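You operate a simulated robot arm through the tools that you are given. There is no shell and no other tool. Be economical: measure what you need, move in short steps, check, and stop when the job is done.

You are at the controls of a simulated two-armed robot. One attempt, no reset.

Task
Tag and seal the white carton on the reel cart.
Fine: green tape and small white tag lie in the cart drawer; on the carton's top the tag goes on the lever side, the tape beside it; shut the drawer again.

Only the result counts: the job must be done as asked and must still hold three seconds after the hand-in. Knocking over, shifting, dropping, spilling or breaking anything else fails it. A push-on lid holds only when it is set on centred and level and pressed home; a screw cap is set on level and turned clockwise until tight.

Robot
Two 7-joint arms with two-finger parallel grippers on one trunk, on a base that drives. Base frame: it is fixed to the floor where the robot stands at the start and does not move with it; the origin is under the middle of the robot, x ahead of it, y to its left, z up. Readings come in mm, rad, newtons and seconds.
The left shoulder is at the start at [20, 170, 1203], the right one opposite. With the tool pointing down near the work surface each hand reaches from about 180 to 660 mm from the robot's upright axis, wherever it stands, measured 20 degrees to its own side. Places, roughly: blue clip [700, 0, 1000]; cart drawer [700, 100, 900]; red tape [-2750, -3250, 1000]; reel [700, 100, 600]; white carton top [900, 100, 1100]; white tape block [-2750, -3250, 1000]; yellow lever [700, 200, 1100]. Payload 3.8 kg a hand.
The tool frame of a hand sits at the grasp point between the pads (the TCP): z along the fingers, y along the line on which they close. The tips reach 30 mm beyond it. The gripper opens to 110 mm. The fingers are 20 mm wide and 10 mm thick; the gripper's body (48 by 112 mm) begins 55 mm behind the TCP.
Orientation is that of the tool frame in the base frame, as [roll, pitch, yaw] about the fixed x, y, z axes, in that order (R = Rz(yaw) Ry(pitch) Rx(roll)). With the fingers straight down and closing along the base's y, the tool's x points along the base's -x, its y along +y and its z along -z.

Tools
- The arms move only by the tool drive_tool. It takes "left_rows", "right_rows" or both (then of equal length, played together; a hand with none holds still); each is a list of rows, each an object of numbers (a shift or turn left out is 0, a gripper value left out holds the last): "dx", "dy", "dz": the shift along the tool's x, y, z in cm; "rx", "ry", "rz": the turn, a rotation vector about the tool's x, y, z in rad. In form: [{"dx": .., "dy": .., "dz": .., "rx": .., "ry": .., "rz": ..}, ...]. A call has 1 to 8 rows; each row is the pose to reach, as a shift and turn from the pose commanded when the call began, along the tool's axes at that moment. "left_grip" and "right_grip" are, for a hand that has rows, the opening, from 0 (shut) to 1 (fully open), set as the call begins (left out, the last holds). Rows are played at 5 a second. More than 50 mm and 0.15 rad between two rows, or a gripper value outside its range, and nothing of the call is played. Where a pose cannot be reached the arm comes as near as it can. A force on the tool above 40 N (or 10 N above the force at the start of the call, whichever is more), or a blocked arm, ends the call early, and 0.2 s more pass. The fingers move at their own pace (about 72 mm/s each) and stop on an object; they squeeze with about 44 N. The grip force told is the motor's: it shows also when the fingers shut on nothing. Time passes only in rows, and 0.2 s behind the last, so rows that repeat a pose let the fingers close. It gives the time, the measured TCP pose, the force on the tool (base axes), the opening and the grip force at its end, in the units of the frame above (readings bear some noise), with the torque about the TCP (base axes, N m) and any sound that the robot's microphone picked up.
- Cameras (640 x 400 px; columns grow to the right, rows downward): "scene" is now at [109.8, 2.9, 1357]; the picture's right is [0.02, -1.00, 0.00], its down [-0.53, -0.01, -0.85] and it looks along [0.85, 0.02, -0.53] (base axes); focal length 214 px, centre (320, 200). "left" rides on the left gripper at [72, -17, -103] in its tool frame; the picture's right is [0.23, 0.97, 0.00], its down [-0.76, 0.18, -0.62] and it looks along [-0.61, 0.14, 0.78] (tool axes); focal length 222 px, centre (320, 200). "right" rides on the right gripper at [72, 17, -103] in its tool frame; the picture's right is [-0.23, 0.97, 0.00], its down [-0.76, -0.18, -0.62] and it looks along [-0.61, -0.14, 0.78] (tool axes); focal length 222 px, centre (320, 200). There is no depth. A picture from a camera that has moved, and an enlarged one, comes with that camera's place and axes in the base frame and with its lens.
- camera(camera): a new picture of that camera. The clock stands still meanwhile.
- lift_body(by): slides the trunk up (or, below 0, down) by that many mm; the arms and the scene camera ride with it, the base frame stays. It gives what a move gives, with no picture.
- roll_base(legs): drives the robot by 1 to 6 legs, each [ahead, turn to the left] in mm and rad, along the robot's own axes; the way and the turn of a leg run together, so that a leg with both is an arc; at most 1500 mm and 3.142 rad a leg. The arms and the cameras ride along, it lands a little off, and it stops where it bumps. It gives what a move gives.
- pan_tilt(pan, tilt): turns the head with the scene camera to pan (to the left, within 1.396 rad either way) and tilt (down, from -0.506 to 1.204), counted from straight ahead of the robot. It gives what a move gives.
- inspect(camera, box): a new picture of the part [left, top, right, bottom] of that camera's present view, enlarged. The clock stands still meanwhile.
- job_done(): hands the job in; it is judged then, once.

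Go step by step. Nothing tells you exact positions but the pictures and the camera data: compare them with the known pose of the tool, close in by small moves and look again before you grip or let go. The budget is 120 turns and 100 pictures, counting those below and the enlarged ones. Unless the task says otherwise, let go and move clear before handing in, and close with one line.

The tools are called after "Call:" as a command line: name --argument value ..., lists and objects as JSON in quotes. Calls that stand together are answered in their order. drive_tool: Moves the arms, as the interface text tells. Its arguments: {"type":"object","properties":{"left_rows":{"type":"array"},"left_grip":{"type":"number"},"right_rows":{"type":"array"},"right_grip":{"type":"number"}},"required":[]} The other tools are called the same way: lift_body (by) slides the trunk up or down; roll_base (legs) drives the base; pan_tilt (pan, tilt) turns the head that bears the scene camera; camera (camera) takes a picture; inspect (camera, box) takes an enlarged picture of a part of a camera's view; job_done () hands the job in.

At the start:

```text
time_s: 0.0
left_tool_pos: [390.1, 159.2, 1267.6]
left_orientation: [3.141, 0.0, -3.141]
left_force: [0.0, 0.9, -0.5]
left_wrist_torque: [0.02, -0.02, 0.0]
left_grip_width: 109.9
left_grip_force: 0.1
right_tool_pos: [438.0, -212.3, 1312.6]
right_orientation: [-3.14, 0.0, -3.141]
right_force: [0.7, 0.1, -0.6]
right_wrist_torque: [-0.02, 0.04, -0.01]
right_grip_width: 110.0
right_grip_force: 0.0
trunk travel left (down, up): [-300.0, 270.0]
robot x, y, heading: [1.3, -1.0, 0.002]
head pan, tilt: [0.023, 0.56]
```

scene: 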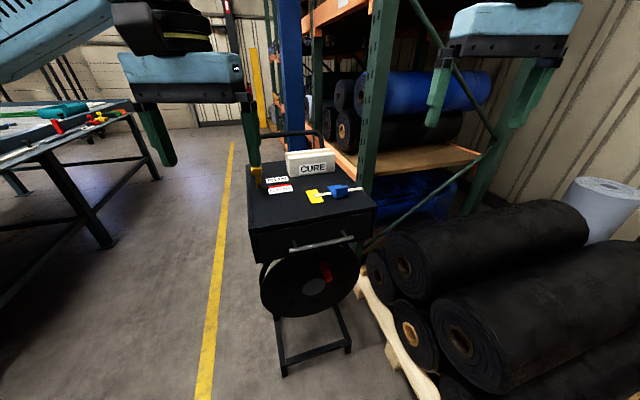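
right: 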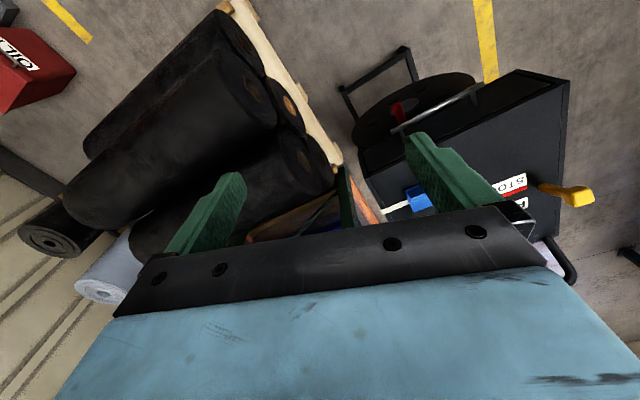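
left: 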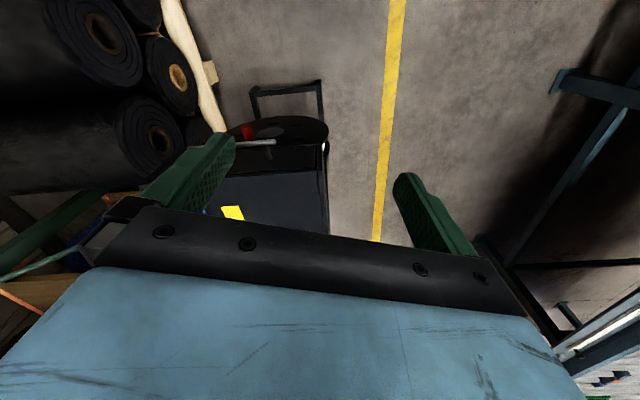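

I see the reel cart ahead with the white carton on top, a drawer with a bar handle at the front, and a yellow lever at its left. I'll zoom in first.

Call:
inspect --camera "scene" --box '[230, 120, 390, 220]'

Call:
inspect --camera "scene" --box '[230, 200, 390, 300]'

```text
4.00 times, centred on (310, 170) of scene
camera zoom: at [109.8, 2.9, 1357.0], right [0.02, -1.0, 0.0], down [-0.53, -0.01, -0.85], along [0.85, 0.02, -0.53], focal length 858 px, centre (360, 320)
```

zoom: 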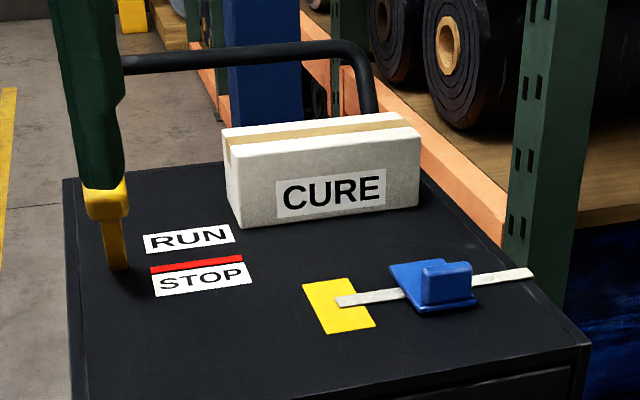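

```text
4.00 times, centred on (310, 250) of scene
camera zoom: at [109.8, 2.9, 1357.0], right [0.02, -1.0, 0.0], down [-0.53, -0.01, -0.85], along [0.85, 0.02, -0.53], focal length 858 px, centre (360, 0)
```

zoom: 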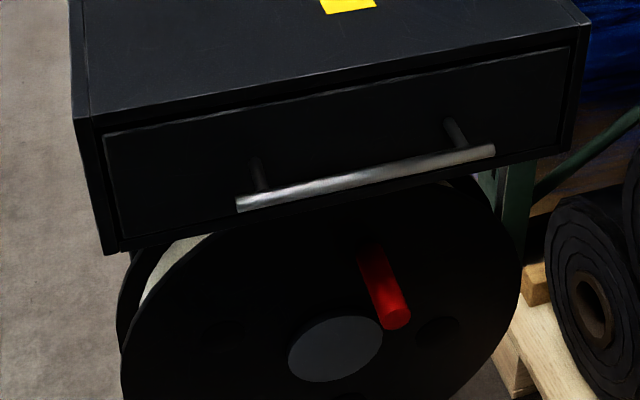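

The cart is turned about 19° left relative to me; its front centre is near (594, 15), its top near z≈1010. I'll drive to line up with it, about 420 mm from its front.

Call:
roll_base --legs '[[0, -0.56], [233, 0], [0, 0.89]]'

Call:
pan_tilt --pan 0 --tilt 0.8

Call:
camera --camera "scene"

```text
time_s: 5.6
left_tool_pos: [515.9, 157.4, 1267.7]
left_orientation: [3.141, 0.0, -2.802]
left_force: [0.5, -0.2, -0.2]
left_wrist_torque: [-0.02, 0.02, 0.01]
left_grip_width: 110.1
left_grip_force: 0.0
right_tool_pos: [682.5, -176.4, 1312.0]
right_orientation: [3.141, 0.002, -2.803]
right_force: [-0.8, 0.4, 0.3]
right_wrist_torque: [-0.03, -0.01, -0.01]
right_grip_width: 110.0
right_grip_force: 0.1
trunk travel left (down, up): [-300.0, 270.0]
robot x, y, heading: [195.1, -117.9, 0.337]
head pan, tilt: [0.023, 0.56]
```

```text
time_s: 6.3
left_tool_pos: [514.6, 156.8, 1268.3]
left_orientation: [-3.141, 0.0, -2.8]
left_force: [0.9, 0.1, 0.5]
left_wrist_torque: [-0.02, -0.03, 0.02]
left_grip_width: 110.2
left_grip_force: 0.2
right_tool_pos: [682.1, -177.0, 1312.3]
right_orientation: [3.141, 0.001, -2.802]
right_force: [-0.1, -0.2, -0.5]
right_wrist_torque: [0.0, -0.01, -0.01]
right_grip_width: 110.0
right_grip_force: 0.1
trunk travel left (down, up): [-300.0, 270.0]
robot x, y, heading: [195.4, -123.5, 0.337]
head pan, tilt: [0.0, 0.799]
```

```text
94 pictures are left
camera scene: at [294.0, -87.5, 1336.6], right [0.33, -0.94, 0.0], down [-0.68, -0.24, -0.7], along [0.66, 0.23, -0.72], focal length 214 px, centre (320, 200)
```

scene: 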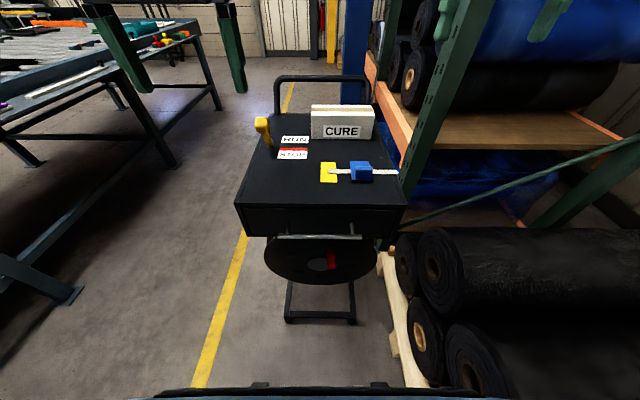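

Aligned well: the handle's middle is at about (559, 5, 929), centred ahead of me. I'll turn the left hand so that its fingers close fore-aft, to take the bar tilted.

Call:
drive_tool --left_rows '[{"rz": 0.15, "dx": 1}, {"rz": 0.3, "dx": 2}, {"rz": 0.45, "dx": 3}, {"rz": 0.6, "dx": 4}, {"rz": 0.75, "dx": 5}, {"rz": 0.9, "dx": 6}, {"rz": 1.05, "dx": 7}, {"rz": 1.2, "dx": 8}]'

Call:
drive_tool --left_rows '[{"rz": 0.12}, {"rz": 0.24}, {"rz": 0.37}, {"rz": 0.37}]'

```text
time_s: 8.2
left_tool_pos: [439.1, 131.2, 1269.2]
left_orientation: [3.14, 0.001, 2.278]
left_force: [0.1, 0.2, -0.5]
left_wrist_torque: [-0.01, 0.0, 0.03]
left_grip_width: 110.0
left_grip_force: 0.0
right_tool_pos: [682.5, -178.1, 1312.5]
right_orientation: [3.141, -0.001, -2.802]
right_force: [-0.3, -0.6, 0.1]
right_wrist_torque: [0.0, -0.02, -0.01]
right_grip_width: 110.1
right_grip_force: 0.1
trunk travel left (down, up): [-300.0, 270.0]
robot x, y, heading: [200.8, -123.8, 0.34]
head pan, tilt: [0.0, 0.799]
```

```text
time_s: 9.2
left_tool_pos: [438.5, 130.9, 1267.8]
left_orientation: [-3.142, 0.0, 1.91]
left_force: [0.0, -0.7, 0.4]
left_wrist_torque: [0.01, -0.01, 0.03]
left_grip_width: 109.9
left_grip_force: 0.0
right_tool_pos: [683.3, -177.4, 1312.8]
right_orientation: [-3.141, 0.0, -2.802]
right_force: [-0.3, -0.2, 0.0]
right_wrist_torque: [0.02, 0.0, 0.0]
right_grip_width: 109.9
right_grip_force: 0.1
trunk travel left (down, up): [-300.0, 270.0]
robot x, y, heading: [196.2, -119.5, 0.339]
head pan, tilt: [0.0, 0.799]
```

Now I tilt the fingers forward and lower the hand to in front of the bar, staying short of it.

Call:
drive_tool --left_rows '[{"rx": -0.11, "dx": -2, "dz": 2.5, "dy": -0.3}, {"rx": -0.22, "dx": -4, "dz": 5, "dy": -0.6}, {"rx": -0.33, "dx": -6, "dz": 8, "dy": -0.9}, {"rx": -0.44, "dx": -8, "dz": 11, "dy": -1.2}, {"rx": -0.55, "dx": -10, "dz": 14, "dy": -1.5}, {"rx": -0.66, "dx": -12, "dz": 17, "dy": -1.5}, {"rx": -0.78, "dx": -14, "dz": 20.5, "dy": -1.5}, {"rx": -0.9, "dx": -15.5, "dz": 24, "dy": -1.5}]'

Call:
camera --camera "left"

Call:
camera --camera "scene"

```text
time_s: 10.9
left_tool_pos: [477.2, -21.7, 1030.0]
left_orientation: [2.239, -0.001, 1.911]
left_force: [0.8, 0.0, -0.1]
left_wrist_torque: [0.01, 0.01, 0.02]
left_grip_width: 110.2
left_grip_force: 0.1
right_tool_pos: [682.3, -178.6, 1312.6]
right_orientation: [3.14, -0.002, -2.804]
right_force: [0.6, -0.4, -0.2]
right_wrist_torque: [-0.01, -0.01, 0.01]
right_grip_width: 109.7
right_grip_force: 0.1
trunk travel left (down, up): [-300.0, 270.0]
robot x, y, heading: [199.8, -118.2, 0.335]
head pan, tilt: [0.0, 0.799]
```

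```text
93 pictures are left
camera left: at [365.5, 15.7, 1081.8], right [0.49, 0.42, 0.76], down [-0.1, -0.84, 0.53], along [0.86, -0.34, -0.37], focal length 222 px, centre (320, 200)
```

left: 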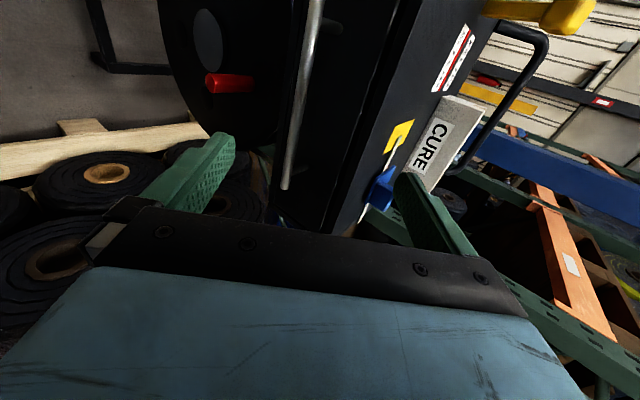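

```text
92 pictures are left
camera scene: at [294.1, -88.3, 1336.6], right [0.33, -0.94, 0.0], down [-0.68, -0.24, -0.7], along [0.66, 0.23, -0.72], focal length 214 px, centre (320, 200)
```

scene: 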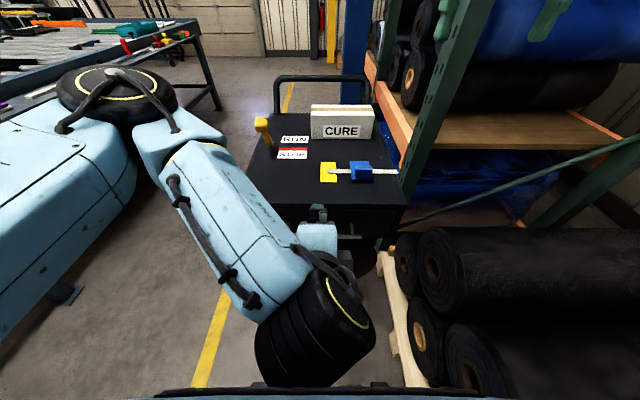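

The bar runs from (532, 95) to (588, -86) at z≈930. I'll flatten the tilt and close the fingers part way, stopping 30 mm short.

Call:
drive_tool --left_rows '[{"rx": -0.09, "dz": 1.8, "dy": -1.1}, {"rx": -0.18, "dz": 3.6, "dy": -2.2}, {"rx": -0.27, "dz": 5.4, "dy": -3.3}, {"rx": -0.35, "dz": 7.3, "dy": -4.4}, {"rx": -0.35, "dz": 7.3, "dy": -4.4}]' --left_grip 0.36

Call:
camera --camera "left"

```text
time_s: 12.2
left_tool_pos: [505.7, -9.9, 950.2]
left_orientation: [1.891, 0.001, 1.911]
left_force: [-0.5, 0.4, 0.0]
left_wrist_torque: [-0.02, -0.01, 0.01]
left_grip_width: 39.4
left_grip_force: 0.1
right_tool_pos: [682.4, -176.9, 1311.9]
right_orientation: [-3.141, -0.002, -2.802]
right_force: [0.7, -0.2, 0.2]
right_wrist_torque: [0.01, -0.04, 0.02]
right_grip_width: 109.9
right_grip_force: 0.0
trunk travel left (down, up): [-300.0, 270.0]
robot x, y, heading: [198.3, -119.8, 0.341]
head pan, tilt: [0.0, 0.799]
```

```text
91 pictures are left
camera left: at [383.0, 23.6, 967.2], right [0.21, 0.32, 0.92], down [-0.25, -0.9, 0.37], along [0.94, -0.31, -0.11], focal length 222 px, centre (320, 200)
```

left: 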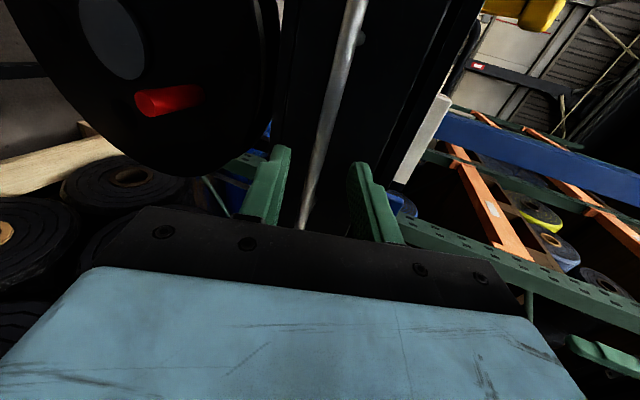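

The bar sits between the fingers. I advance so the tips pass it by about 12 mm, and grip.

Call:
drive_tool --left_rows '[{"dz": 2}, {"dz": 3.2}, {"dz": 4.2}]'

Call:
drive_tool --left_rows '[{"dz": 0}, {"dz": 0}, {"dz": 0}]' --left_grip 0

Call:
camera --camera "left"

```text
time_s: 12.9
left_tool_pos: [542.9, 1.9, 935.2]
left_orientation: [1.892, -0.001, 1.911]
left_force: [0.5, -0.6, 0.3]
left_wrist_torque: [0.0, -0.04, -0.03]
left_grip_width: 39.5
left_grip_force: 0.1
right_tool_pos: [681.8, -176.7, 1313.1]
right_orientation: [-3.141, 0.0, -2.802]
right_force: [-0.2, -0.3, 0.6]
right_wrist_torque: [0.01, 0.0, 0.01]
right_grip_width: 110.0
right_grip_force: 0.1
trunk travel left (down, up): [-300.0, 270.0]
robot x, y, heading: [198.4, -123.1, 0.344]
head pan, tilt: [0.0, 0.799]
```

```text
time_s: 13.8
left_tool_pos: [542.3, 2.9, 936.7]
left_orientation: [1.883, 0.0, 1.913]
left_force: [1.9, 1.6, 26.6]
left_wrist_torque: [1.02, -0.14, -0.26]
left_grip_width: 11.5
left_grip_force: 46.1
right_tool_pos: [681.5, -177.0, 1313.2]
right_orientation: [-3.141, 0.002, -2.804]
right_force: [0.0, 0.2, -0.4]
right_wrist_torque: [-0.02, -0.02, 0.02]
right_grip_width: 110.3
right_grip_force: 0.0
trunk travel left (down, up): [-300.0, 270.0]
robot x, y, heading: [194.4, -123.1, 0.338]
head pan, tilt: [0.0, 0.799]
```

```text
90 pictures are left
camera left: at [421.4, 35.3, 953.5], right [0.21, 0.31, 0.93], down [-0.25, -0.9, 0.36], along [0.95, -0.31, -0.11], focal length 222 px, centre (320, 200)
```

left: 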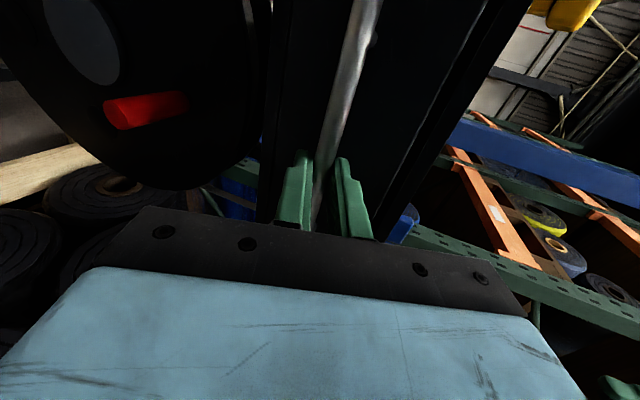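

Bar gripped (11.5 mm). I relieve the upward load a little, then pull the drawer by driving back.

Call:
drive_tool --left_rows '[{"dy": 0.2, "dz": -0.07}, {"dy": 0.2, "dz": -0.07}]'

Call:
roll_base --legs '[[-60, 0]]'

Call:
camera --camera "scene"

```text
time_s: 14.3
left_tool_pos: [542.1, 2.2, 936.8]
left_orientation: [1.891, -0.002, 1.911]
left_force: [3.9, -2.6, 13.1]
left_wrist_torque: [1.17, 0.07, 0.49]
left_grip_width: 11.5
left_grip_force: 45.1
right_tool_pos: [681.4, -178.0, 1312.5]
right_orientation: [3.139, 0.0, -2.803]
right_force: [0.6, -0.2, 0.4]
right_wrist_torque: [-0.02, -0.01, 0.02]
right_grip_width: 109.9
right_grip_force: 0.1
trunk travel left (down, up): [-300.0, 270.0]
robot x, y, heading: [199.9, -119.5, 0.335]
head pan, tilt: [0.0, 0.799]
```

```text
time_s: 15.3
left_tool_pos: [484.0, -17.3, 936.3]
left_orientation: [1.89, -0.001, 1.912]
left_force: [1.3, -1.2, 6.2]
left_wrist_torque: [0.55, 0.04, -1.07]
left_grip_width: 11.2
left_grip_force: 45.1
right_tool_pos: [623.8, -196.9, 1312.1]
right_orientation: [3.141, 0.002, -2.8]
right_force: [-0.2, 0.6, 0.3]
right_wrist_torque: [-0.05, -0.03, 0.01]
right_grip_width: 109.9
right_grip_force: 0.0
trunk travel left (down, up): [-300.0, 270.0]
robot x, y, heading: [141.9, -142.2, 0.343]
head pan, tilt: [0.0, 0.799]
```

```text
89 pictures are left
camera scene: at [235.5, -108.2, 1336.6], right [0.33, -0.94, 0.0], down [-0.68, -0.24, -0.7], along [0.66, 0.23, -0.72], focal length 214 px, centre (320, 200)
```

scene: 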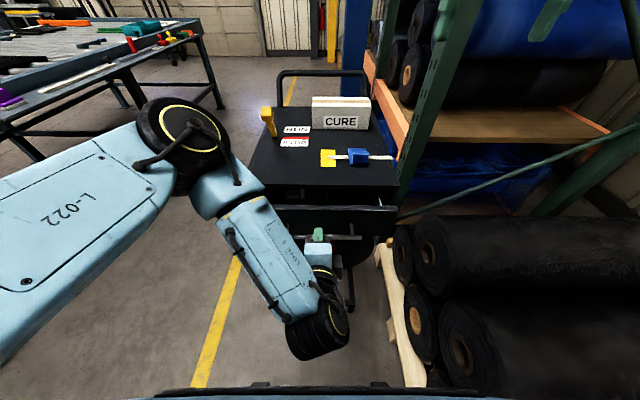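

The drawer slides and the cart stays. I pull further.

Call:
roll_base --legs '[[-100, 0]]'

Call:
camera --camera "scene"

```text
time_s: 16.5
left_tool_pos: [390.8, -48.7, 936.9]
left_orientation: [1.893, 0.001, 1.917]
left_force: [-0.3, 2.8, 3.5]
left_wrist_torque: [0.53, 0.09, -1.06]
left_grip_width: 11.5
left_grip_force: 45.0
right_tool_pos: [531.5, -228.2, 1312.5]
right_orientation: [3.14, 0.001, -2.797]
right_force: [-0.5, -0.5, -0.6]
right_wrist_torque: [0.01, -0.02, 0.01]
right_grip_width: 110.0
right_grip_force: 0.0
trunk travel left (down, up): [-300.0, 270.0]
robot x, y, heading: [49.7, -175.3, 0.34]
head pan, tilt: [0.0, 0.799]
```

```text
88 pictures are left
camera scene: at [142.4, -140.5, 1336.6], right [0.34, -0.94, 0.0], down [-0.67, -0.24, -0.7], along [0.66, 0.24, -0.72], focal length 214 px, centre (320, 200)
```

scene: 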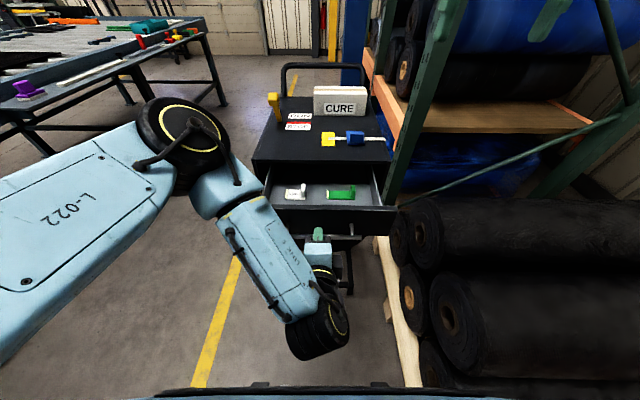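

Inside the drawer I see the white tag on the left and the green tape on the right. I look closer.

Call:
inspect --camera "scene" --box '[256, 160, 384, 240]'

Call:
inspect --camera "scene" --box '[256, 70, 384, 150]'

```text
5.00 times, centred on (320, 200) of scene
camera zoom: at [142.4, -140.5, 1336.6], right [0.34, -0.94, 0.0], down [-0.67, -0.24, -0.7], along [0.66, 0.24, -0.72], focal length 1072 px, centre (320, 200)
```

zoom: 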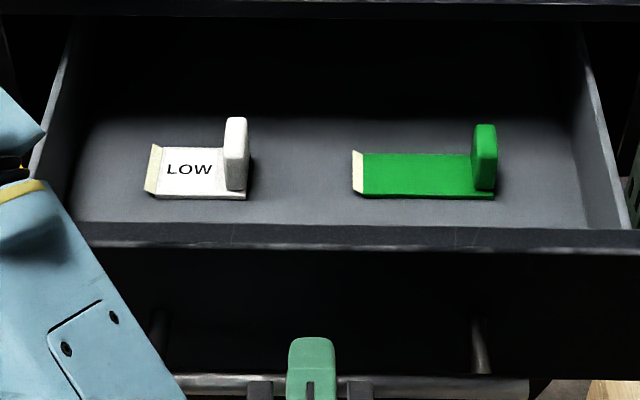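

```text
5.00 times, centred on (320, 110) of scene
camera zoom: at [142.4, -140.5, 1336.6], right [0.34, -0.94, 0.0], down [-0.67, -0.24, -0.7], along [0.66, 0.24, -0.72], focal length 1072 px, centre (320, 650)
```

zoom: 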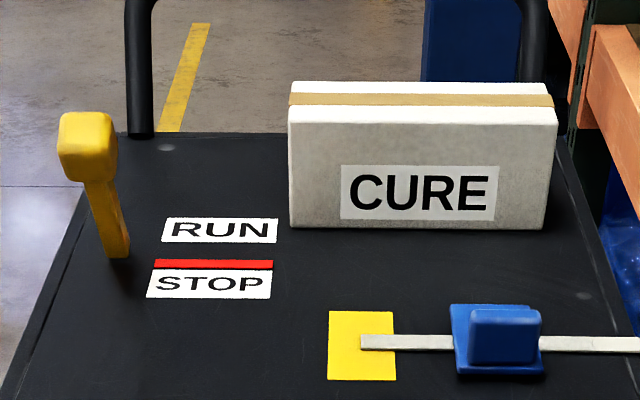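

The items are upright-finned pads; they still lie near the cart's overhang, so I pull the drawer another 60 mm.

Call:
roll_base --legs '[[-55, 0]]'

Call:
camera --camera "scene"

```text
time_s: 17.4
left_tool_pos: [340.3, -66.1, 937.4]
left_orientation: [1.891, 0.001, 1.918]
left_force: [-2.7, 9.2, 3.5]
left_wrist_torque: [0.84, 0.15, -0.05]
left_grip_width: 11.5
left_grip_force: 45.0
right_tool_pos: [479.5, -244.8, 1313.6]
right_orientation: [-3.141, 0.004, -2.799]
right_force: [-1.1, -0.3, 0.3]
right_wrist_torque: [-0.02, -0.03, -0.02]
right_grip_width: 110.2
right_grip_force: 0.1
trunk travel left (down, up): [-300.0, 270.0]
robot x, y, heading: [-2.7, -195.1, 0.348]
head pan, tilt: [0.0, 0.799]
```

```text
85 pictures are left
camera scene: at [90.8, -158.2, 1336.6], right [0.34, -0.94, 0.0], down [-0.67, -0.24, -0.7], along [0.66, 0.23, -0.72], focal length 214 px, centre (320, 200)
```

scene: 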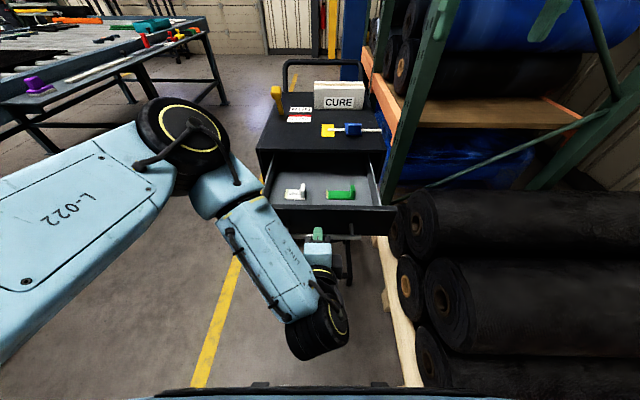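

Drawer is open about 210 mm. I release the bar, back off, and raise the hand.

Call:
drive_tool --left_rows '[{"dz": 0}, {"dz": 0}, {"dz": -1.5}, {"dz": -3}, {"dz": -4.5}]' --left_grip 0.4

Call:
drive_tool --left_rows '[{"rx": 0.14, "dy": 3}, {"rx": 0.28, "dy": 7}, {"rx": 0.42, "dy": 11}, {"rx": 0.56, "dy": 15}, {"rx": 0.7, "dy": 19}, {"rx": 0.84, "dy": 21}, {"rx": 0.98, "dy": 23}, {"rx": 1.12, "dy": 25}]'

Call:
camera --camera "scene"

```text
time_s: 18.6
left_tool_pos: [298.5, -80.3, 951.0]
left_orientation: [1.891, 0.0, 1.919]
left_force: [-0.1, 0.3, 0.1]
left_wrist_torque: [-0.01, -0.02, 0.0]
left_grip_width: 44.2
left_grip_force: 0.0
right_tool_pos: [480.0, -246.6, 1312.4]
right_orientation: [3.141, 0.0, -2.801]
right_force: [-0.4, -0.1, -0.6]
right_wrist_torque: [-0.01, -0.01, 0.01]
right_grip_width: 110.0
right_grip_force: 0.1
trunk travel left (down, up): [-300.0, 270.0]
robot x, y, heading: [-1.3, -190.6, 0.34]
head pan, tilt: [0.0, 0.799]
```

```text
time_s: 20.4
left_tool_pos: [376.2, -54.5, 1188.3]
left_orientation: [3.013, -0.003, 1.915]
left_force: [0.0, 0.1, 0.0]
left_wrist_torque: [0.01, 0.0, 0.01]
left_grip_width: 43.9
left_grip_force: 0.0
right_tool_pos: [481.9, -245.7, 1312.4]
right_orientation: [-3.141, 0.001, -2.799]
right_force: [-0.9, -0.8, 0.5]
right_wrist_torque: [-0.01, 0.01, -0.03]
right_grip_width: 109.8
right_grip_force: 0.1
trunk travel left (down, up): [-300.0, 270.0]
robot x, y, heading: [-3.8, -192.0, 0.346]
head pan, tilt: [0.0, 0.799]
```

```text
84 pictures are left
camera scene: at [92.6, -158.9, 1336.5], right [0.34, -0.94, 0.0], down [-0.68, -0.24, -0.7], along [0.66, 0.23, -0.72], focal length 214 px, centre (320, 200)
```

scene: 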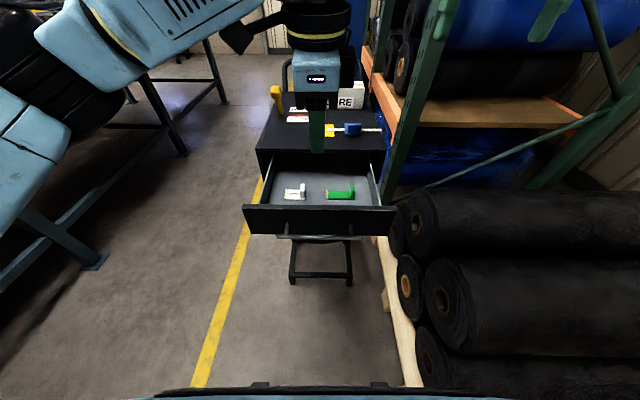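

I turn the left hand back to fingers-down, closing sideways, and take a right wrist view.

Call:
drive_tool --left_rows '[{"rx": 0.128}, {"rx": 0.128}]'

Call:
drive_tool --left_rows '[{"rz": -0.15, "dx": 1}, {"rz": -0.3, "dx": 2}, {"rz": -0.45, "dx": 3}, {"rz": -0.6, "dx": 4}, {"rz": -0.75, "dx": 5}, {"rz": -0.9, "dx": 6}, {"rz": -1.05, "dx": 7}, {"rz": -1.2, "dx": 8}]' --left_grip 0.5

Call:
drive_tool --left_rows '[{"rz": -0.12}, {"rz": -0.25}, {"rz": -0.366}, {"rz": -0.366}]'

Call:
camera --camera "right"

Call:
camera --camera "left"

Call:
inspect --camera "scene" --box '[240, 160, 400, 260]'

```text
time_s: 21.0
left_tool_pos: [374.9, -53.9, 1188.9]
left_orientation: [-3.141, -0.003, 1.917]
left_force: [0.7, 0.9, 1.0]
left_wrist_torque: [0.04, -0.01, -0.02]
left_grip_width: 43.8
left_grip_force: 0.0
right_tool_pos: [480.7, -246.7, 1312.3]
right_orientation: [3.141, 0.0, -2.8]
right_force: [-0.7, -0.1, -0.4]
right_wrist_torque: [0.02, -0.03, -0.04]
right_grip_width: 109.9
right_grip_force: 0.0
trunk travel left (down, up): [-300.0, 270.0]
robot x, y, heading: [-1.2, -194.1, 0.348]
head pan, tilt: [0.0, 0.799]
```

```text
time_s: 22.8
left_tool_pos: [346.6, 21.0, 1188.1]
left_orientation: [3.14, 0.001, 3.122]
left_force: [1.1, -0.7, 0.3]
left_wrist_torque: [0.02, 0.0, -0.02]
left_grip_width: 55.0
left_grip_force: 0.0
right_tool_pos: [480.1, -246.0, 1312.6]
right_orientation: [-3.14, 0.0, -2.798]
right_force: [0.4, 0.3, 0.9]
right_wrist_torque: [-0.01, 0.03, 0.01]
right_grip_width: 110.0
right_grip_force: 0.2
trunk travel left (down, up): [-300.0, 270.0]
robot x, y, heading: [-3.8, -197.6, 0.344]
head pan, tilt: [0.0, 0.799]
```

```text
time_s: 23.8
left_tool_pos: [347.2, 20.7, 1188.0]
left_orientation: [3.139, 0.002, -2.797]
left_force: [0.7, 0.1, -0.9]
left_wrist_torque: [-0.03, 0.0, -0.02]
left_grip_width: 54.9
left_grip_force: 0.1
right_tool_pos: [480.6, -246.6, 1312.2]
right_orientation: [3.141, 0.0, -2.799]
right_force: [-0.2, 0.9, -0.6]
right_wrist_torque: [0.03, 0.03, -0.02]
right_grip_width: 109.8
right_grip_force: 0.0
trunk travel left (down, up): [-300.0, 270.0]
robot x, y, heading: [-5.0, -192.9, 0.345]
head pan, tilt: [0.0, 0.799]
```

```text
83 pictures are left
camera right: at [407.7, -254.9, 1415.9], right [-0.11, 0.99, 0.0], down [0.78, 0.09, 0.62], along [0.62, 0.07, -0.78], focal length 222 px, centre (320, 200)
```

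right: 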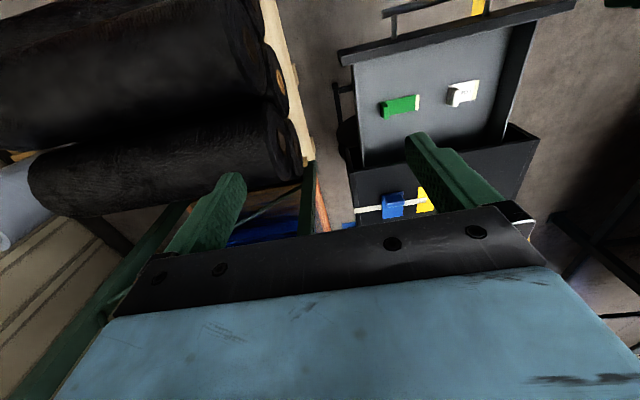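

```text
82 pictures are left
camera left: at [284.9, -20.3, 1292.1], right [-0.54, 0.84, 0.0], down [0.66, 0.42, 0.62], along [0.52, 0.34, -0.78], focal length 222 px, centre (320, 200)
```

left: 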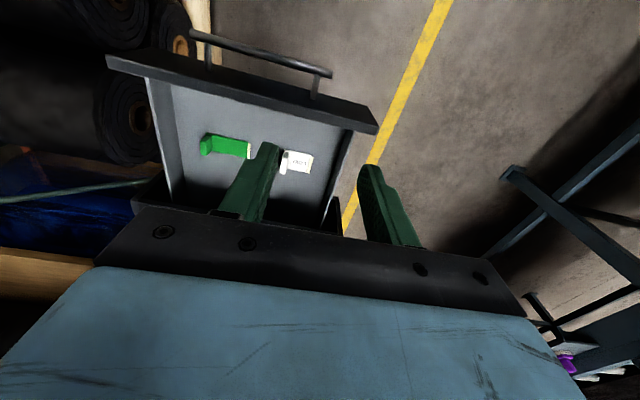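

```text
4.00 times, centred on (320, 210) of scene
camera zoom: at [92.2, -158.8, 1336.5], right [0.34, -0.94, 0.0], down [-0.68, -0.24, -0.7], along [0.66, 0.23, -0.72], focal length 858 px, centre (320, 160)
```

zoom: 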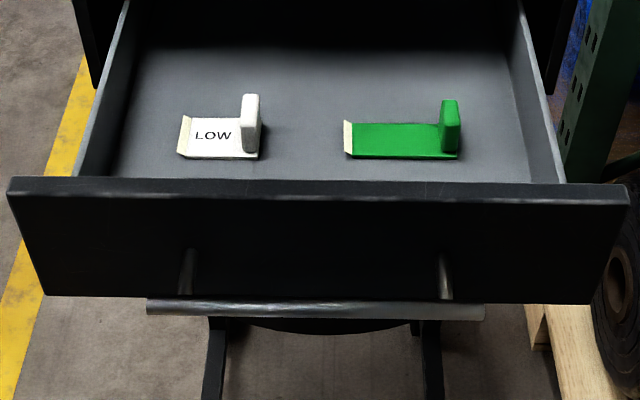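

I zoom the wrist views to triangulate the two items.

Call:
inspect --camera "left" --box '[180, 110, 340, 210]'

Call:
inspect --camera "right" --box '[350, 50, 510, 150]'

```text
4.00 times, centred on (260, 160) of left
camera zoom: at [284.9, -20.3, 1292.1], right [-0.54, 0.84, 0.0], down [0.66, 0.42, 0.62], along [0.52, 0.34, -0.78], focal length 888 px, centre (560, 360)
```

zoom: 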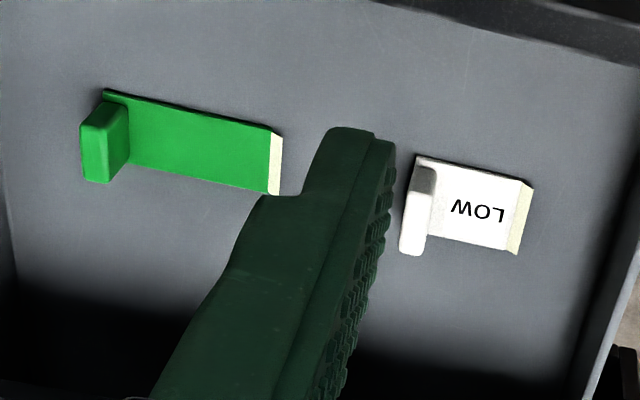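

```text
4.00 times, centred on (430, 100) of right
camera zoom: at [407.7, -254.9, 1415.9], right [-0.11, 0.99, 0.0], down [0.78, 0.09, 0.62], along [0.62, 0.07, -0.78], focal length 888 px, centre (-120, 600)
```

zoom: 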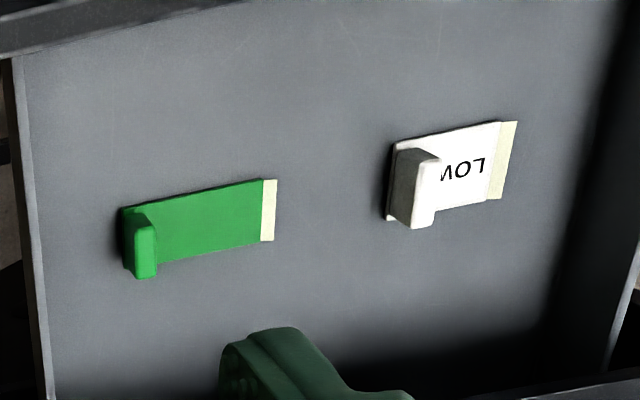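

Triangulated: tag fin centre ≈ (498, 37), tape fin centre ≈ (543, -97), pad tops z≈897, fin tops z≈938. I move the left hand above the tag fin.

Call:
drive_tool --left_rows '[{"dx": -3, "dy": -0.7}, {"dx": -6, "dy": -1.4}, {"dx": -9, "dy": -2.2, "dz": 2}, {"dx": -12, "dy": -3, "dz": 6}, {"dx": -14.7, "dy": -3.6, "dz": 10}, {"dx": -14.7, "dy": -3.6, "dz": 14}, {"dx": -14.7, "dy": -3.6, "dz": 18.2}]' --left_grip 0.5

Call:
camera --camera "left"

Call:
inspect --camera "scene" --box '[240, 160, 400, 260]'

```text
refused: row 4 steps farther than a row can; nothing moved
```

```text
78 pictures are left
camera left: at [284.9, -20.3, 1292.1], right [-0.54, 0.84, 0.0], down [0.66, 0.42, 0.62], along [0.52, 0.34, -0.78], focal length 222 px, centre (320, 200)
```

left: 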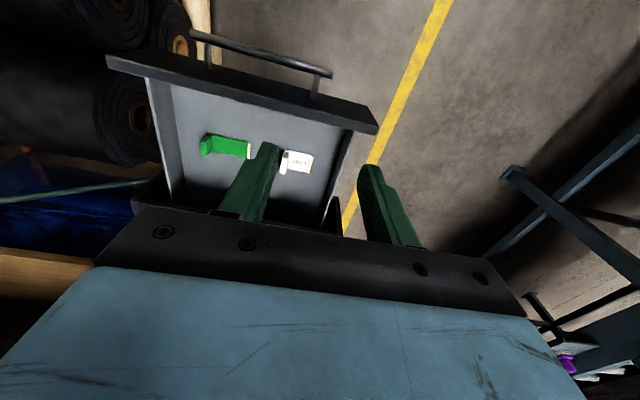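

```text
4.00 times, centred on (320, 210) of scene
camera zoom: at [92.2, -158.8, 1336.5], right [0.34, -0.94, 0.0], down [-0.68, -0.24, -0.7], along [0.66, 0.23, -0.72], focal length 858 px, centre (320, 160)
```

zoom: 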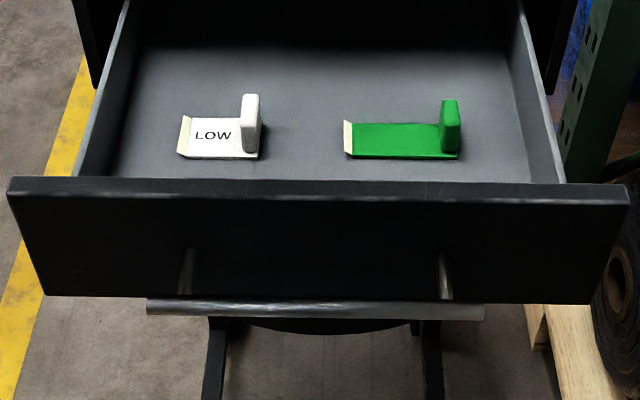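

One step was a hair over 50 mm; I replan with shorter steps.

Call:
drive_tool --left_rows '[{"dx": -2.5, "dy": -0.6, "dz": 1.5}, {"dx": -5, "dy": -1.2, "dz": 3}, {"dx": -7.5, "dy": -1.8, "dz": 5}, {"dx": -10, "dy": -2.4, "dz": 7.5}, {"dx": -12.5, "dy": -3, "dz": 10.5}, {"dx": -14.7, "dy": -3.6, "dz": 13.5}, {"dx": -14.7, "dy": -3.6, "dz": 16}, {"dx": -14.7, "dy": -3.6, "dz": 18.2}]' --left_grip 0.5

Call:
camera --camera "left"

Call:
inspect --camera "scene" --box '[240, 130, 400, 230]'

```text
time_s: 25.6
left_tool_pos: [497.5, 36.1, 1005.2]
left_orientation: [-3.141, 0.002, -2.8]
left_force: [0.4, -0.5, -1.0]
left_wrist_torque: [0.01, -0.02, 0.03]
left_grip_width: 54.9
left_grip_force: 0.0
right_tool_pos: [481.6, -247.6, 1311.7]
right_orientation: [3.141, -0.001, -2.8]
right_force: [-0.5, -0.4, 0.3]
right_wrist_torque: [0.01, 0.0, -0.02]
right_grip_width: 109.6
right_grip_force: 0.0
trunk travel left (down, up): [-300.0, 270.0]
robot x, y, heading: [0.8, -191.0, 0.341]
head pan, tilt: [0.0, 0.799]
```

```text
76 pictures are left
camera left: at [435.4, -5.3, 1110.4], right [-0.54, 0.84, 0.0], down [0.66, 0.42, 0.62], along [0.53, 0.34, -0.78], focal length 222 px, centre (320, 200)
```

left: 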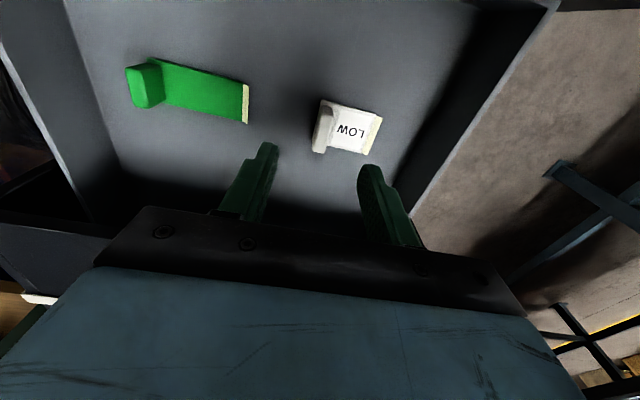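

```text
4.00 times, centred on (320, 180) of scene
camera zoom: at [92.5, -158.8, 1336.5], right [0.34, -0.94, 0.0], down [-0.68, -0.24, -0.7], along [0.66, 0.23, -0.72], focal length 858 px, centre (320, 280)
```

zoom: 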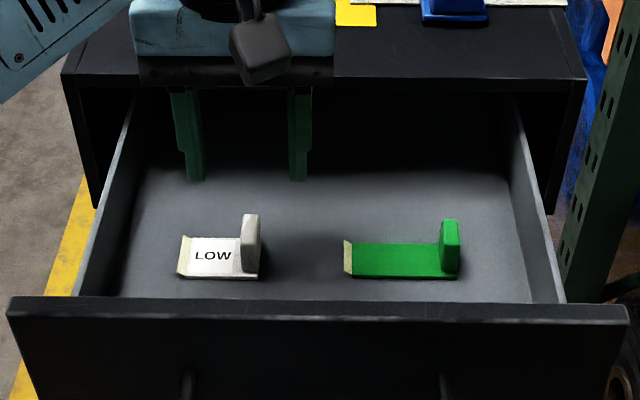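

Call:
inspect --camera "left" --box '[272, 90, 400, 170]'

```text
5.00 times, centred on (336, 130) of left
camera zoom: at [435.4, -5.3, 1110.4], right [-0.54, 0.84, 0.0], down [0.66, 0.42, 0.62], along [0.53, 0.34, -0.78], focal length 1111 px, centre (240, 550)
```

zoom: 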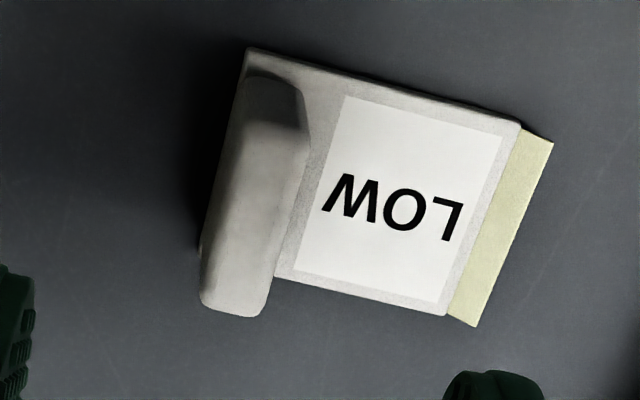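

The fin is centred sideways, with a few mm back needed. I descend onto it and grip.

Call:
drive_tool --left_rows '[{"dx": 0.3, "dz": 3}, {"dx": 0.3, "dz": 5.5}, {"dx": 0.3, "dz": 7.2}]'

Call:
drive_tool --left_rows '[{"dz": 0}, {"dz": 0}, {"dz": 0}]' --left_grip 0

Call:
inspect --camera "scene" --box '[240, 130, 400, 230]'

```text
time_s: 26.4
left_tool_pos: [495.1, 33.8, 934.9]
left_orientation: [3.139, 0.001, -2.8]
left_force: [0.4, 1.0, -0.6]
left_wrist_torque: [-0.02, 0.01, 0.04]
left_grip_width: 54.9
left_grip_force: 0.1
right_tool_pos: [482.2, -246.4, 1312.5]
right_orientation: [3.142, 0.0, -2.801]
right_force: [-0.7, 0.0, 0.0]
right_wrist_torque: [-0.02, 0.01, 0.0]
right_grip_width: 110.0
right_grip_force: 0.1
trunk travel left (down, up): [-300.0, 270.0]
robot x, y, heading: [1.3, -197.2, 0.345]
head pan, tilt: [0.0, 0.799]
```

```text
time_s: 27.2
left_tool_pos: [494.4, 34.2, 933.9]
left_orientation: [3.139, 0.002, -2.799]
left_force: [-0.3, 0.2, -0.5]
left_wrist_torque: [-0.01, 0.01, 0.02]
left_grip_width: 10.5
left_grip_force: 44.1
right_tool_pos: [481.5, -245.6, 1311.9]
right_orientation: [3.14, 0.001, -2.799]
right_force: [0.5, 0.2, 0.1]
right_wrist_torque: [0.01, 0.02, 0.03]
right_grip_width: 109.9
right_grip_force: 0.1
trunk travel left (down, up): [-300.0, 270.0]
robot x, y, heading: [-4.7, -194.7, 0.344]
head pan, tilt: [0.0, 0.799]
```

```text
4.00 times, centred on (320, 180) of scene
camera zoom: at [92.2, -158.8, 1336.5], right [0.34, -0.94, 0.0], down [-0.68, -0.24, -0.7], along [0.66, 0.23, -0.72], focal length 858 px, centre (320, 280)
```

zoom: 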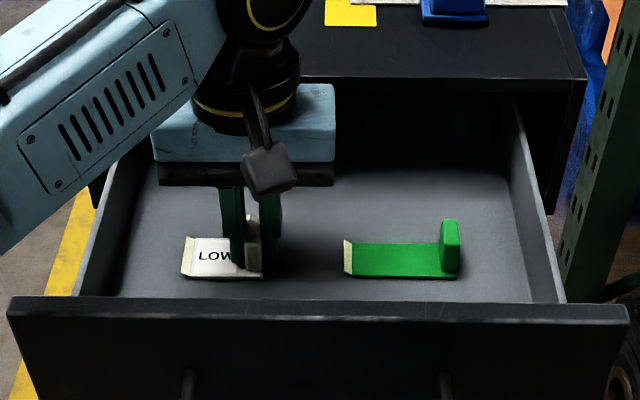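

Tag gripped (10.5 mm). I lift it clear to the left while the right hand goes above the tape fin.

Call:
drive_tool --left_rows '[{"dz": -3}, {"dz": -7}, {"dz": -11}, {"dz": -15, "dy": 1}, {"dz": -18, "dy": 3}, {"dz": -20, "dy": 6}, {"dz": -22, "dy": 9}]'

Call:
drive_tool --right_rows '[{"dx": -1.3, "dy": 1.5, "dz": 3.8}, {"dx": -2.6, "dy": 3, "dz": 7.6}, {"dx": -3.9, "dy": 4.5, "dz": 11.4}, {"dx": -5.3, "dy": 6, "dz": 15.2}, {"dx": -6.6, "dy": 7.5, "dz": 19}, {"dx": -8, "dy": 9, "dz": 22.8}, {"dx": -9.3, "dy": 10.5, "dz": 26.7}, {"dx": -10.6, "dy": 11.9, "dz": 30.7}]' --right_grip 0.5

Call:
camera --camera "right"

Call:
camera --camera "scene"

```text
time_s: 28.8
left_tool_pos: [465.5, 120.5, 1152.2]
left_orientation: [-3.141, 0.0, -2.799]
left_force: [-0.2, 0.3, -0.4]
left_wrist_torque: [0.01, 0.01, -0.04]
left_grip_width: 10.6
left_grip_force: 43.9
right_tool_pos: [480.5, -246.1, 1314.1]
right_orientation: [3.14, 0.0, -2.798]
right_force: [-0.5, -0.7, -0.4]
right_wrist_torque: [-0.04, 0.0, 0.0]
right_grip_width: 109.7
right_grip_force: 0.0
trunk travel left (down, up): [-300.0, 270.0]
robot x, y, heading: [-3.4, -192.7, 0.341]
head pan, tilt: [0.0, 0.799]
```

```text
time_s: 30.6
left_tool_pos: [466.0, 119.8, 1152.1]
left_orientation: [3.141, 0.002, -2.799]
left_force: [0.5, 0.5, -0.3]
left_wrist_torque: [-0.03, 0.0, -0.02]
left_grip_width: 10.6
left_grip_force: 44.1
right_tool_pos: [542.7, -93.6, 1006.6]
right_orientation: [3.139, 0.001, -2.8]
right_force: [-0.4, -0.2, -0.1]
right_wrist_torque: [0.0, -0.03, 0.02]
right_grip_width: 54.7
right_grip_force: 0.1
trunk travel left (down, up): [-300.0, 270.0]
robot x, y, heading: [-6.3, -191.6, 0.341]
head pan, tilt: [0.0, 0.799]
```

```text
72 pictures are left
camera right: at [469.4, -102.0, 1110.5], right [-0.11, 0.99, 0.0], down [0.78, 0.09, 0.62], along [0.62, 0.07, -0.78], focal length 222 px, centre (320, 200)
```

right: 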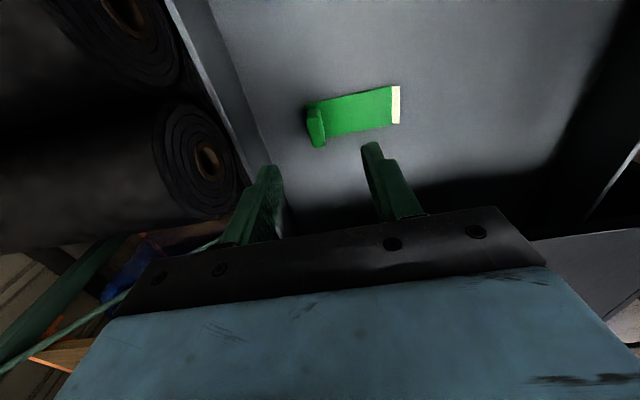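

```text
71 pictures are left
camera scene: at [92.5, -158.2, 1336.5], right [0.34, -0.94, 0.0], down [-0.68, -0.24, -0.7], along [0.66, 0.23, -0.72], focal length 214 px, centre (320, 200)
```

scene: 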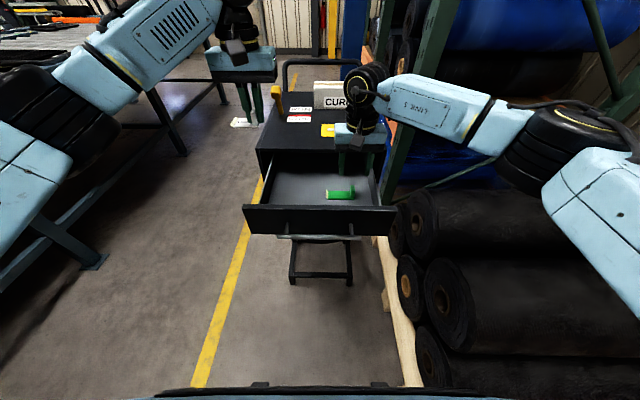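

Call:
inspect --camera "right" --box '[280, 70, 408, 150]'

```text
5.00 times, centred on (344, 110) of right
camera zoom: at [469.4, -102.0, 1110.5], right [-0.11, 0.99, 0.0], down [0.78, 0.09, 0.62], along [0.62, 0.07, -0.78], focal length 1111 px, centre (200, 650)
```

zoom: 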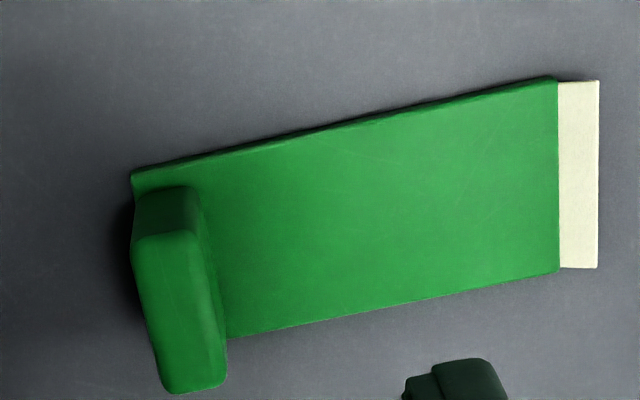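

Tape fin top is at about (538, -97.5); I correct, descend and grip.

Call:
drive_tool --right_rows '[{"dx": 0.55, "dy": -0.25, "dz": 3}, {"dx": 0.55, "dy": -0.25, "dz": 5.5}, {"dx": 0.55, "dy": -0.25, "dz": 7.2}]'

Call:
drive_tool --right_rows '[{"dz": 0}, {"dz": 0}, {"dz": 0}]' --right_grip 0

Call:
drive_tool --right_rows '[{"dz": -3}, {"dz": -7}, {"dz": -11}, {"dz": -15, "dy": -1}, {"dz": -18, "dy": -3}, {"dz": -20, "dy": -6}, {"dz": -22, "dy": -9}]'

Call:
camera --camera "scene"

```text
time_s: 31.4
left_tool_pos: [466.1, 119.3, 1151.8]
left_orientation: [3.139, 0.002, -2.799]
left_force: [-0.6, -0.3, -0.4]
left_wrist_torque: [0.04, -0.01, 0.01]
left_grip_width: 10.3
left_grip_force: 44.0
right_tool_pos: [537.9, -102.1, 934.8]
right_orientation: [-3.14, 0.001, -2.801]
right_force: [-0.1, 0.0, 0.2]
right_wrist_torque: [0.01, -0.01, 0.03]
right_grip_width: 54.8
right_grip_force: 0.0
trunk travel left (down, up): [-300.0, 270.0]
robot x, y, heading: [-3.0, -197.0, 0.347]
head pan, tilt: [0.0, 0.799]
```

```text
time_s: 32.2
left_tool_pos: [467.2, 119.6, 1151.7]
left_orientation: [3.139, 0.002, -2.801]
left_force: [0.6, -0.5, 0.1]
left_wrist_torque: [-0.04, -0.02, 0.02]
left_grip_width: 10.4
left_grip_force: 43.7
right_tool_pos: [538.1, -102.3, 935.6]
right_orientation: [-3.142, -0.001, -2.799]
right_force: [-0.5, 0.2, -0.5]
right_wrist_torque: [-0.02, 0.01, 0.0]
right_grip_width: 10.6
right_grip_force: 44.4
trunk travel left (down, up): [-300.0, 270.0]
robot x, y, heading: [-3.1, -197.0, 0.342]
head pan, tilt: [0.0, 0.799]
```

```text
time_s: 33.8
left_tool_pos: [465.8, 119.4, 1151.5]
left_orientation: [3.14, 0.002, -2.8]
left_force: [-0.1, -0.7, 0.5]
left_wrist_torque: [0.03, -0.02, -0.01]
left_grip_width: 10.3
left_grip_force: 44.2
right_tool_pos: [567.4, -189.4, 1153.2]
right_orientation: [3.14, 0.0, -2.797]
right_force: [0.1, -1.0, -0.5]
right_wrist_torque: [0.0, -0.01, 0.0]
right_grip_width: 10.5
right_grip_force: 44.1
trunk travel left (down, up): [-300.0, 270.0]
robot x, y, heading: [-4.7, -189.8, 0.344]
head pan, tilt: [0.0, 0.799]
```

```text
69 pictures are left
camera scene: at [92.1, -159.3, 1336.6], right [0.34, -0.94, 0.0], down [-0.68, -0.24, -0.7], along [0.66, 0.23, -0.72], focal length 214 px, centre (320, 200)
```

scene: 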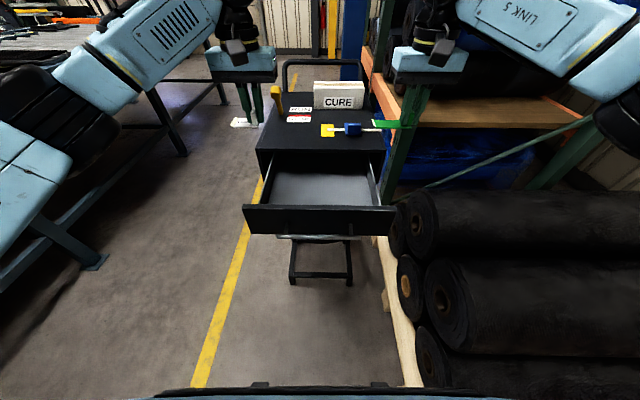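

Both pads are held and the drawer is empty. I'll shut the drawer now with the side of the right gripper's body: first turn that hand so the tape trails back toward me, and bring it in front of the panel.

Call:
drive_tool --right_rows '[{"rz": -0.15, "dx": 3}, {"rz": -0.3, "dx": 6}, {"rz": -0.45, "dx": 9}, {"rz": -0.6, "dx": 12}, {"rz": -0.75, "dx": 15}, {"rz": -0.9, "dx": 18}, {"rz": -1.05, "dx": 20.5}, {"rz": -1.2, "dx": 20.5}]'

Call:
drive_tool --right_rows '[{"rz": -0.12}, {"rz": -0.25}, {"rz": -0.371}, {"rz": -0.371}]'

Call:
camera --camera "scene"

```text
time_s: 35.6
left_tool_pos: [466.9, 119.1, 1151.2]
left_orientation: [3.14, 0.002, -2.8]
left_force: [0.2, 0.8, -0.1]
left_wrist_torque: [0.03, 0.04, -0.01]
left_grip_width: 10.2
left_grip_force: 43.8
right_tool_pos: [375.4, -255.5, 1155.1]
right_orientation: [-3.141, 0.001, -1.595]
right_force: [-0.1, -0.3, 0.6]
right_wrist_torque: [0.02, 0.01, 0.0]
right_grip_width: 10.5
right_grip_force: 44.2
trunk travel left (down, up): [-300.0, 270.0]
robot x, y, heading: [-0.6, -195.3, 0.34]
head pan, tilt: [0.0, 0.799]
```

```text
time_s: 36.6
left_tool_pos: [466.1, 120.2, 1152.0]
left_orientation: [3.142, 0.003, -2.797]
left_force: [-0.9, 0.2, -0.9]
left_wrist_torque: [0.04, -0.01, -0.03]
left_grip_width: 10.6
left_grip_force: 44.0
right_tool_pos: [314.3, -241.8, 1152.3]
right_orientation: [3.141, 0.0, -1.228]
right_force: [0.3, 0.1, -0.3]
right_wrist_torque: [-0.01, 0.01, 0.0]
right_grip_width: 10.6
right_grip_force: 44.0
right hand out of reach, approached as far as the arm can: row 1, 2, 3, 4
trunk travel left (down, up): [-300.0, 270.0]
robot x, y, heading: [-3.9, -196.5, 0.343]
head pan, tilt: [0.0, 0.799]
```

```text
68 pictures are left
camera scene: at [92.3, -158.9, 1336.5], right [0.34, -0.94, 0.0], down [-0.68, -0.24, -0.7], along [0.66, 0.23, -0.72], focal length 214 px, centre (320, 200)
```

scene: 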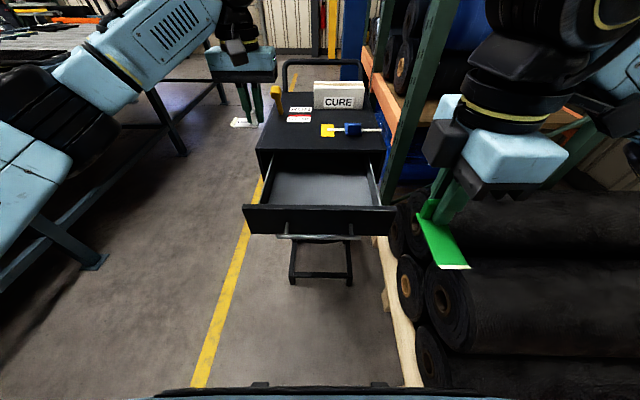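

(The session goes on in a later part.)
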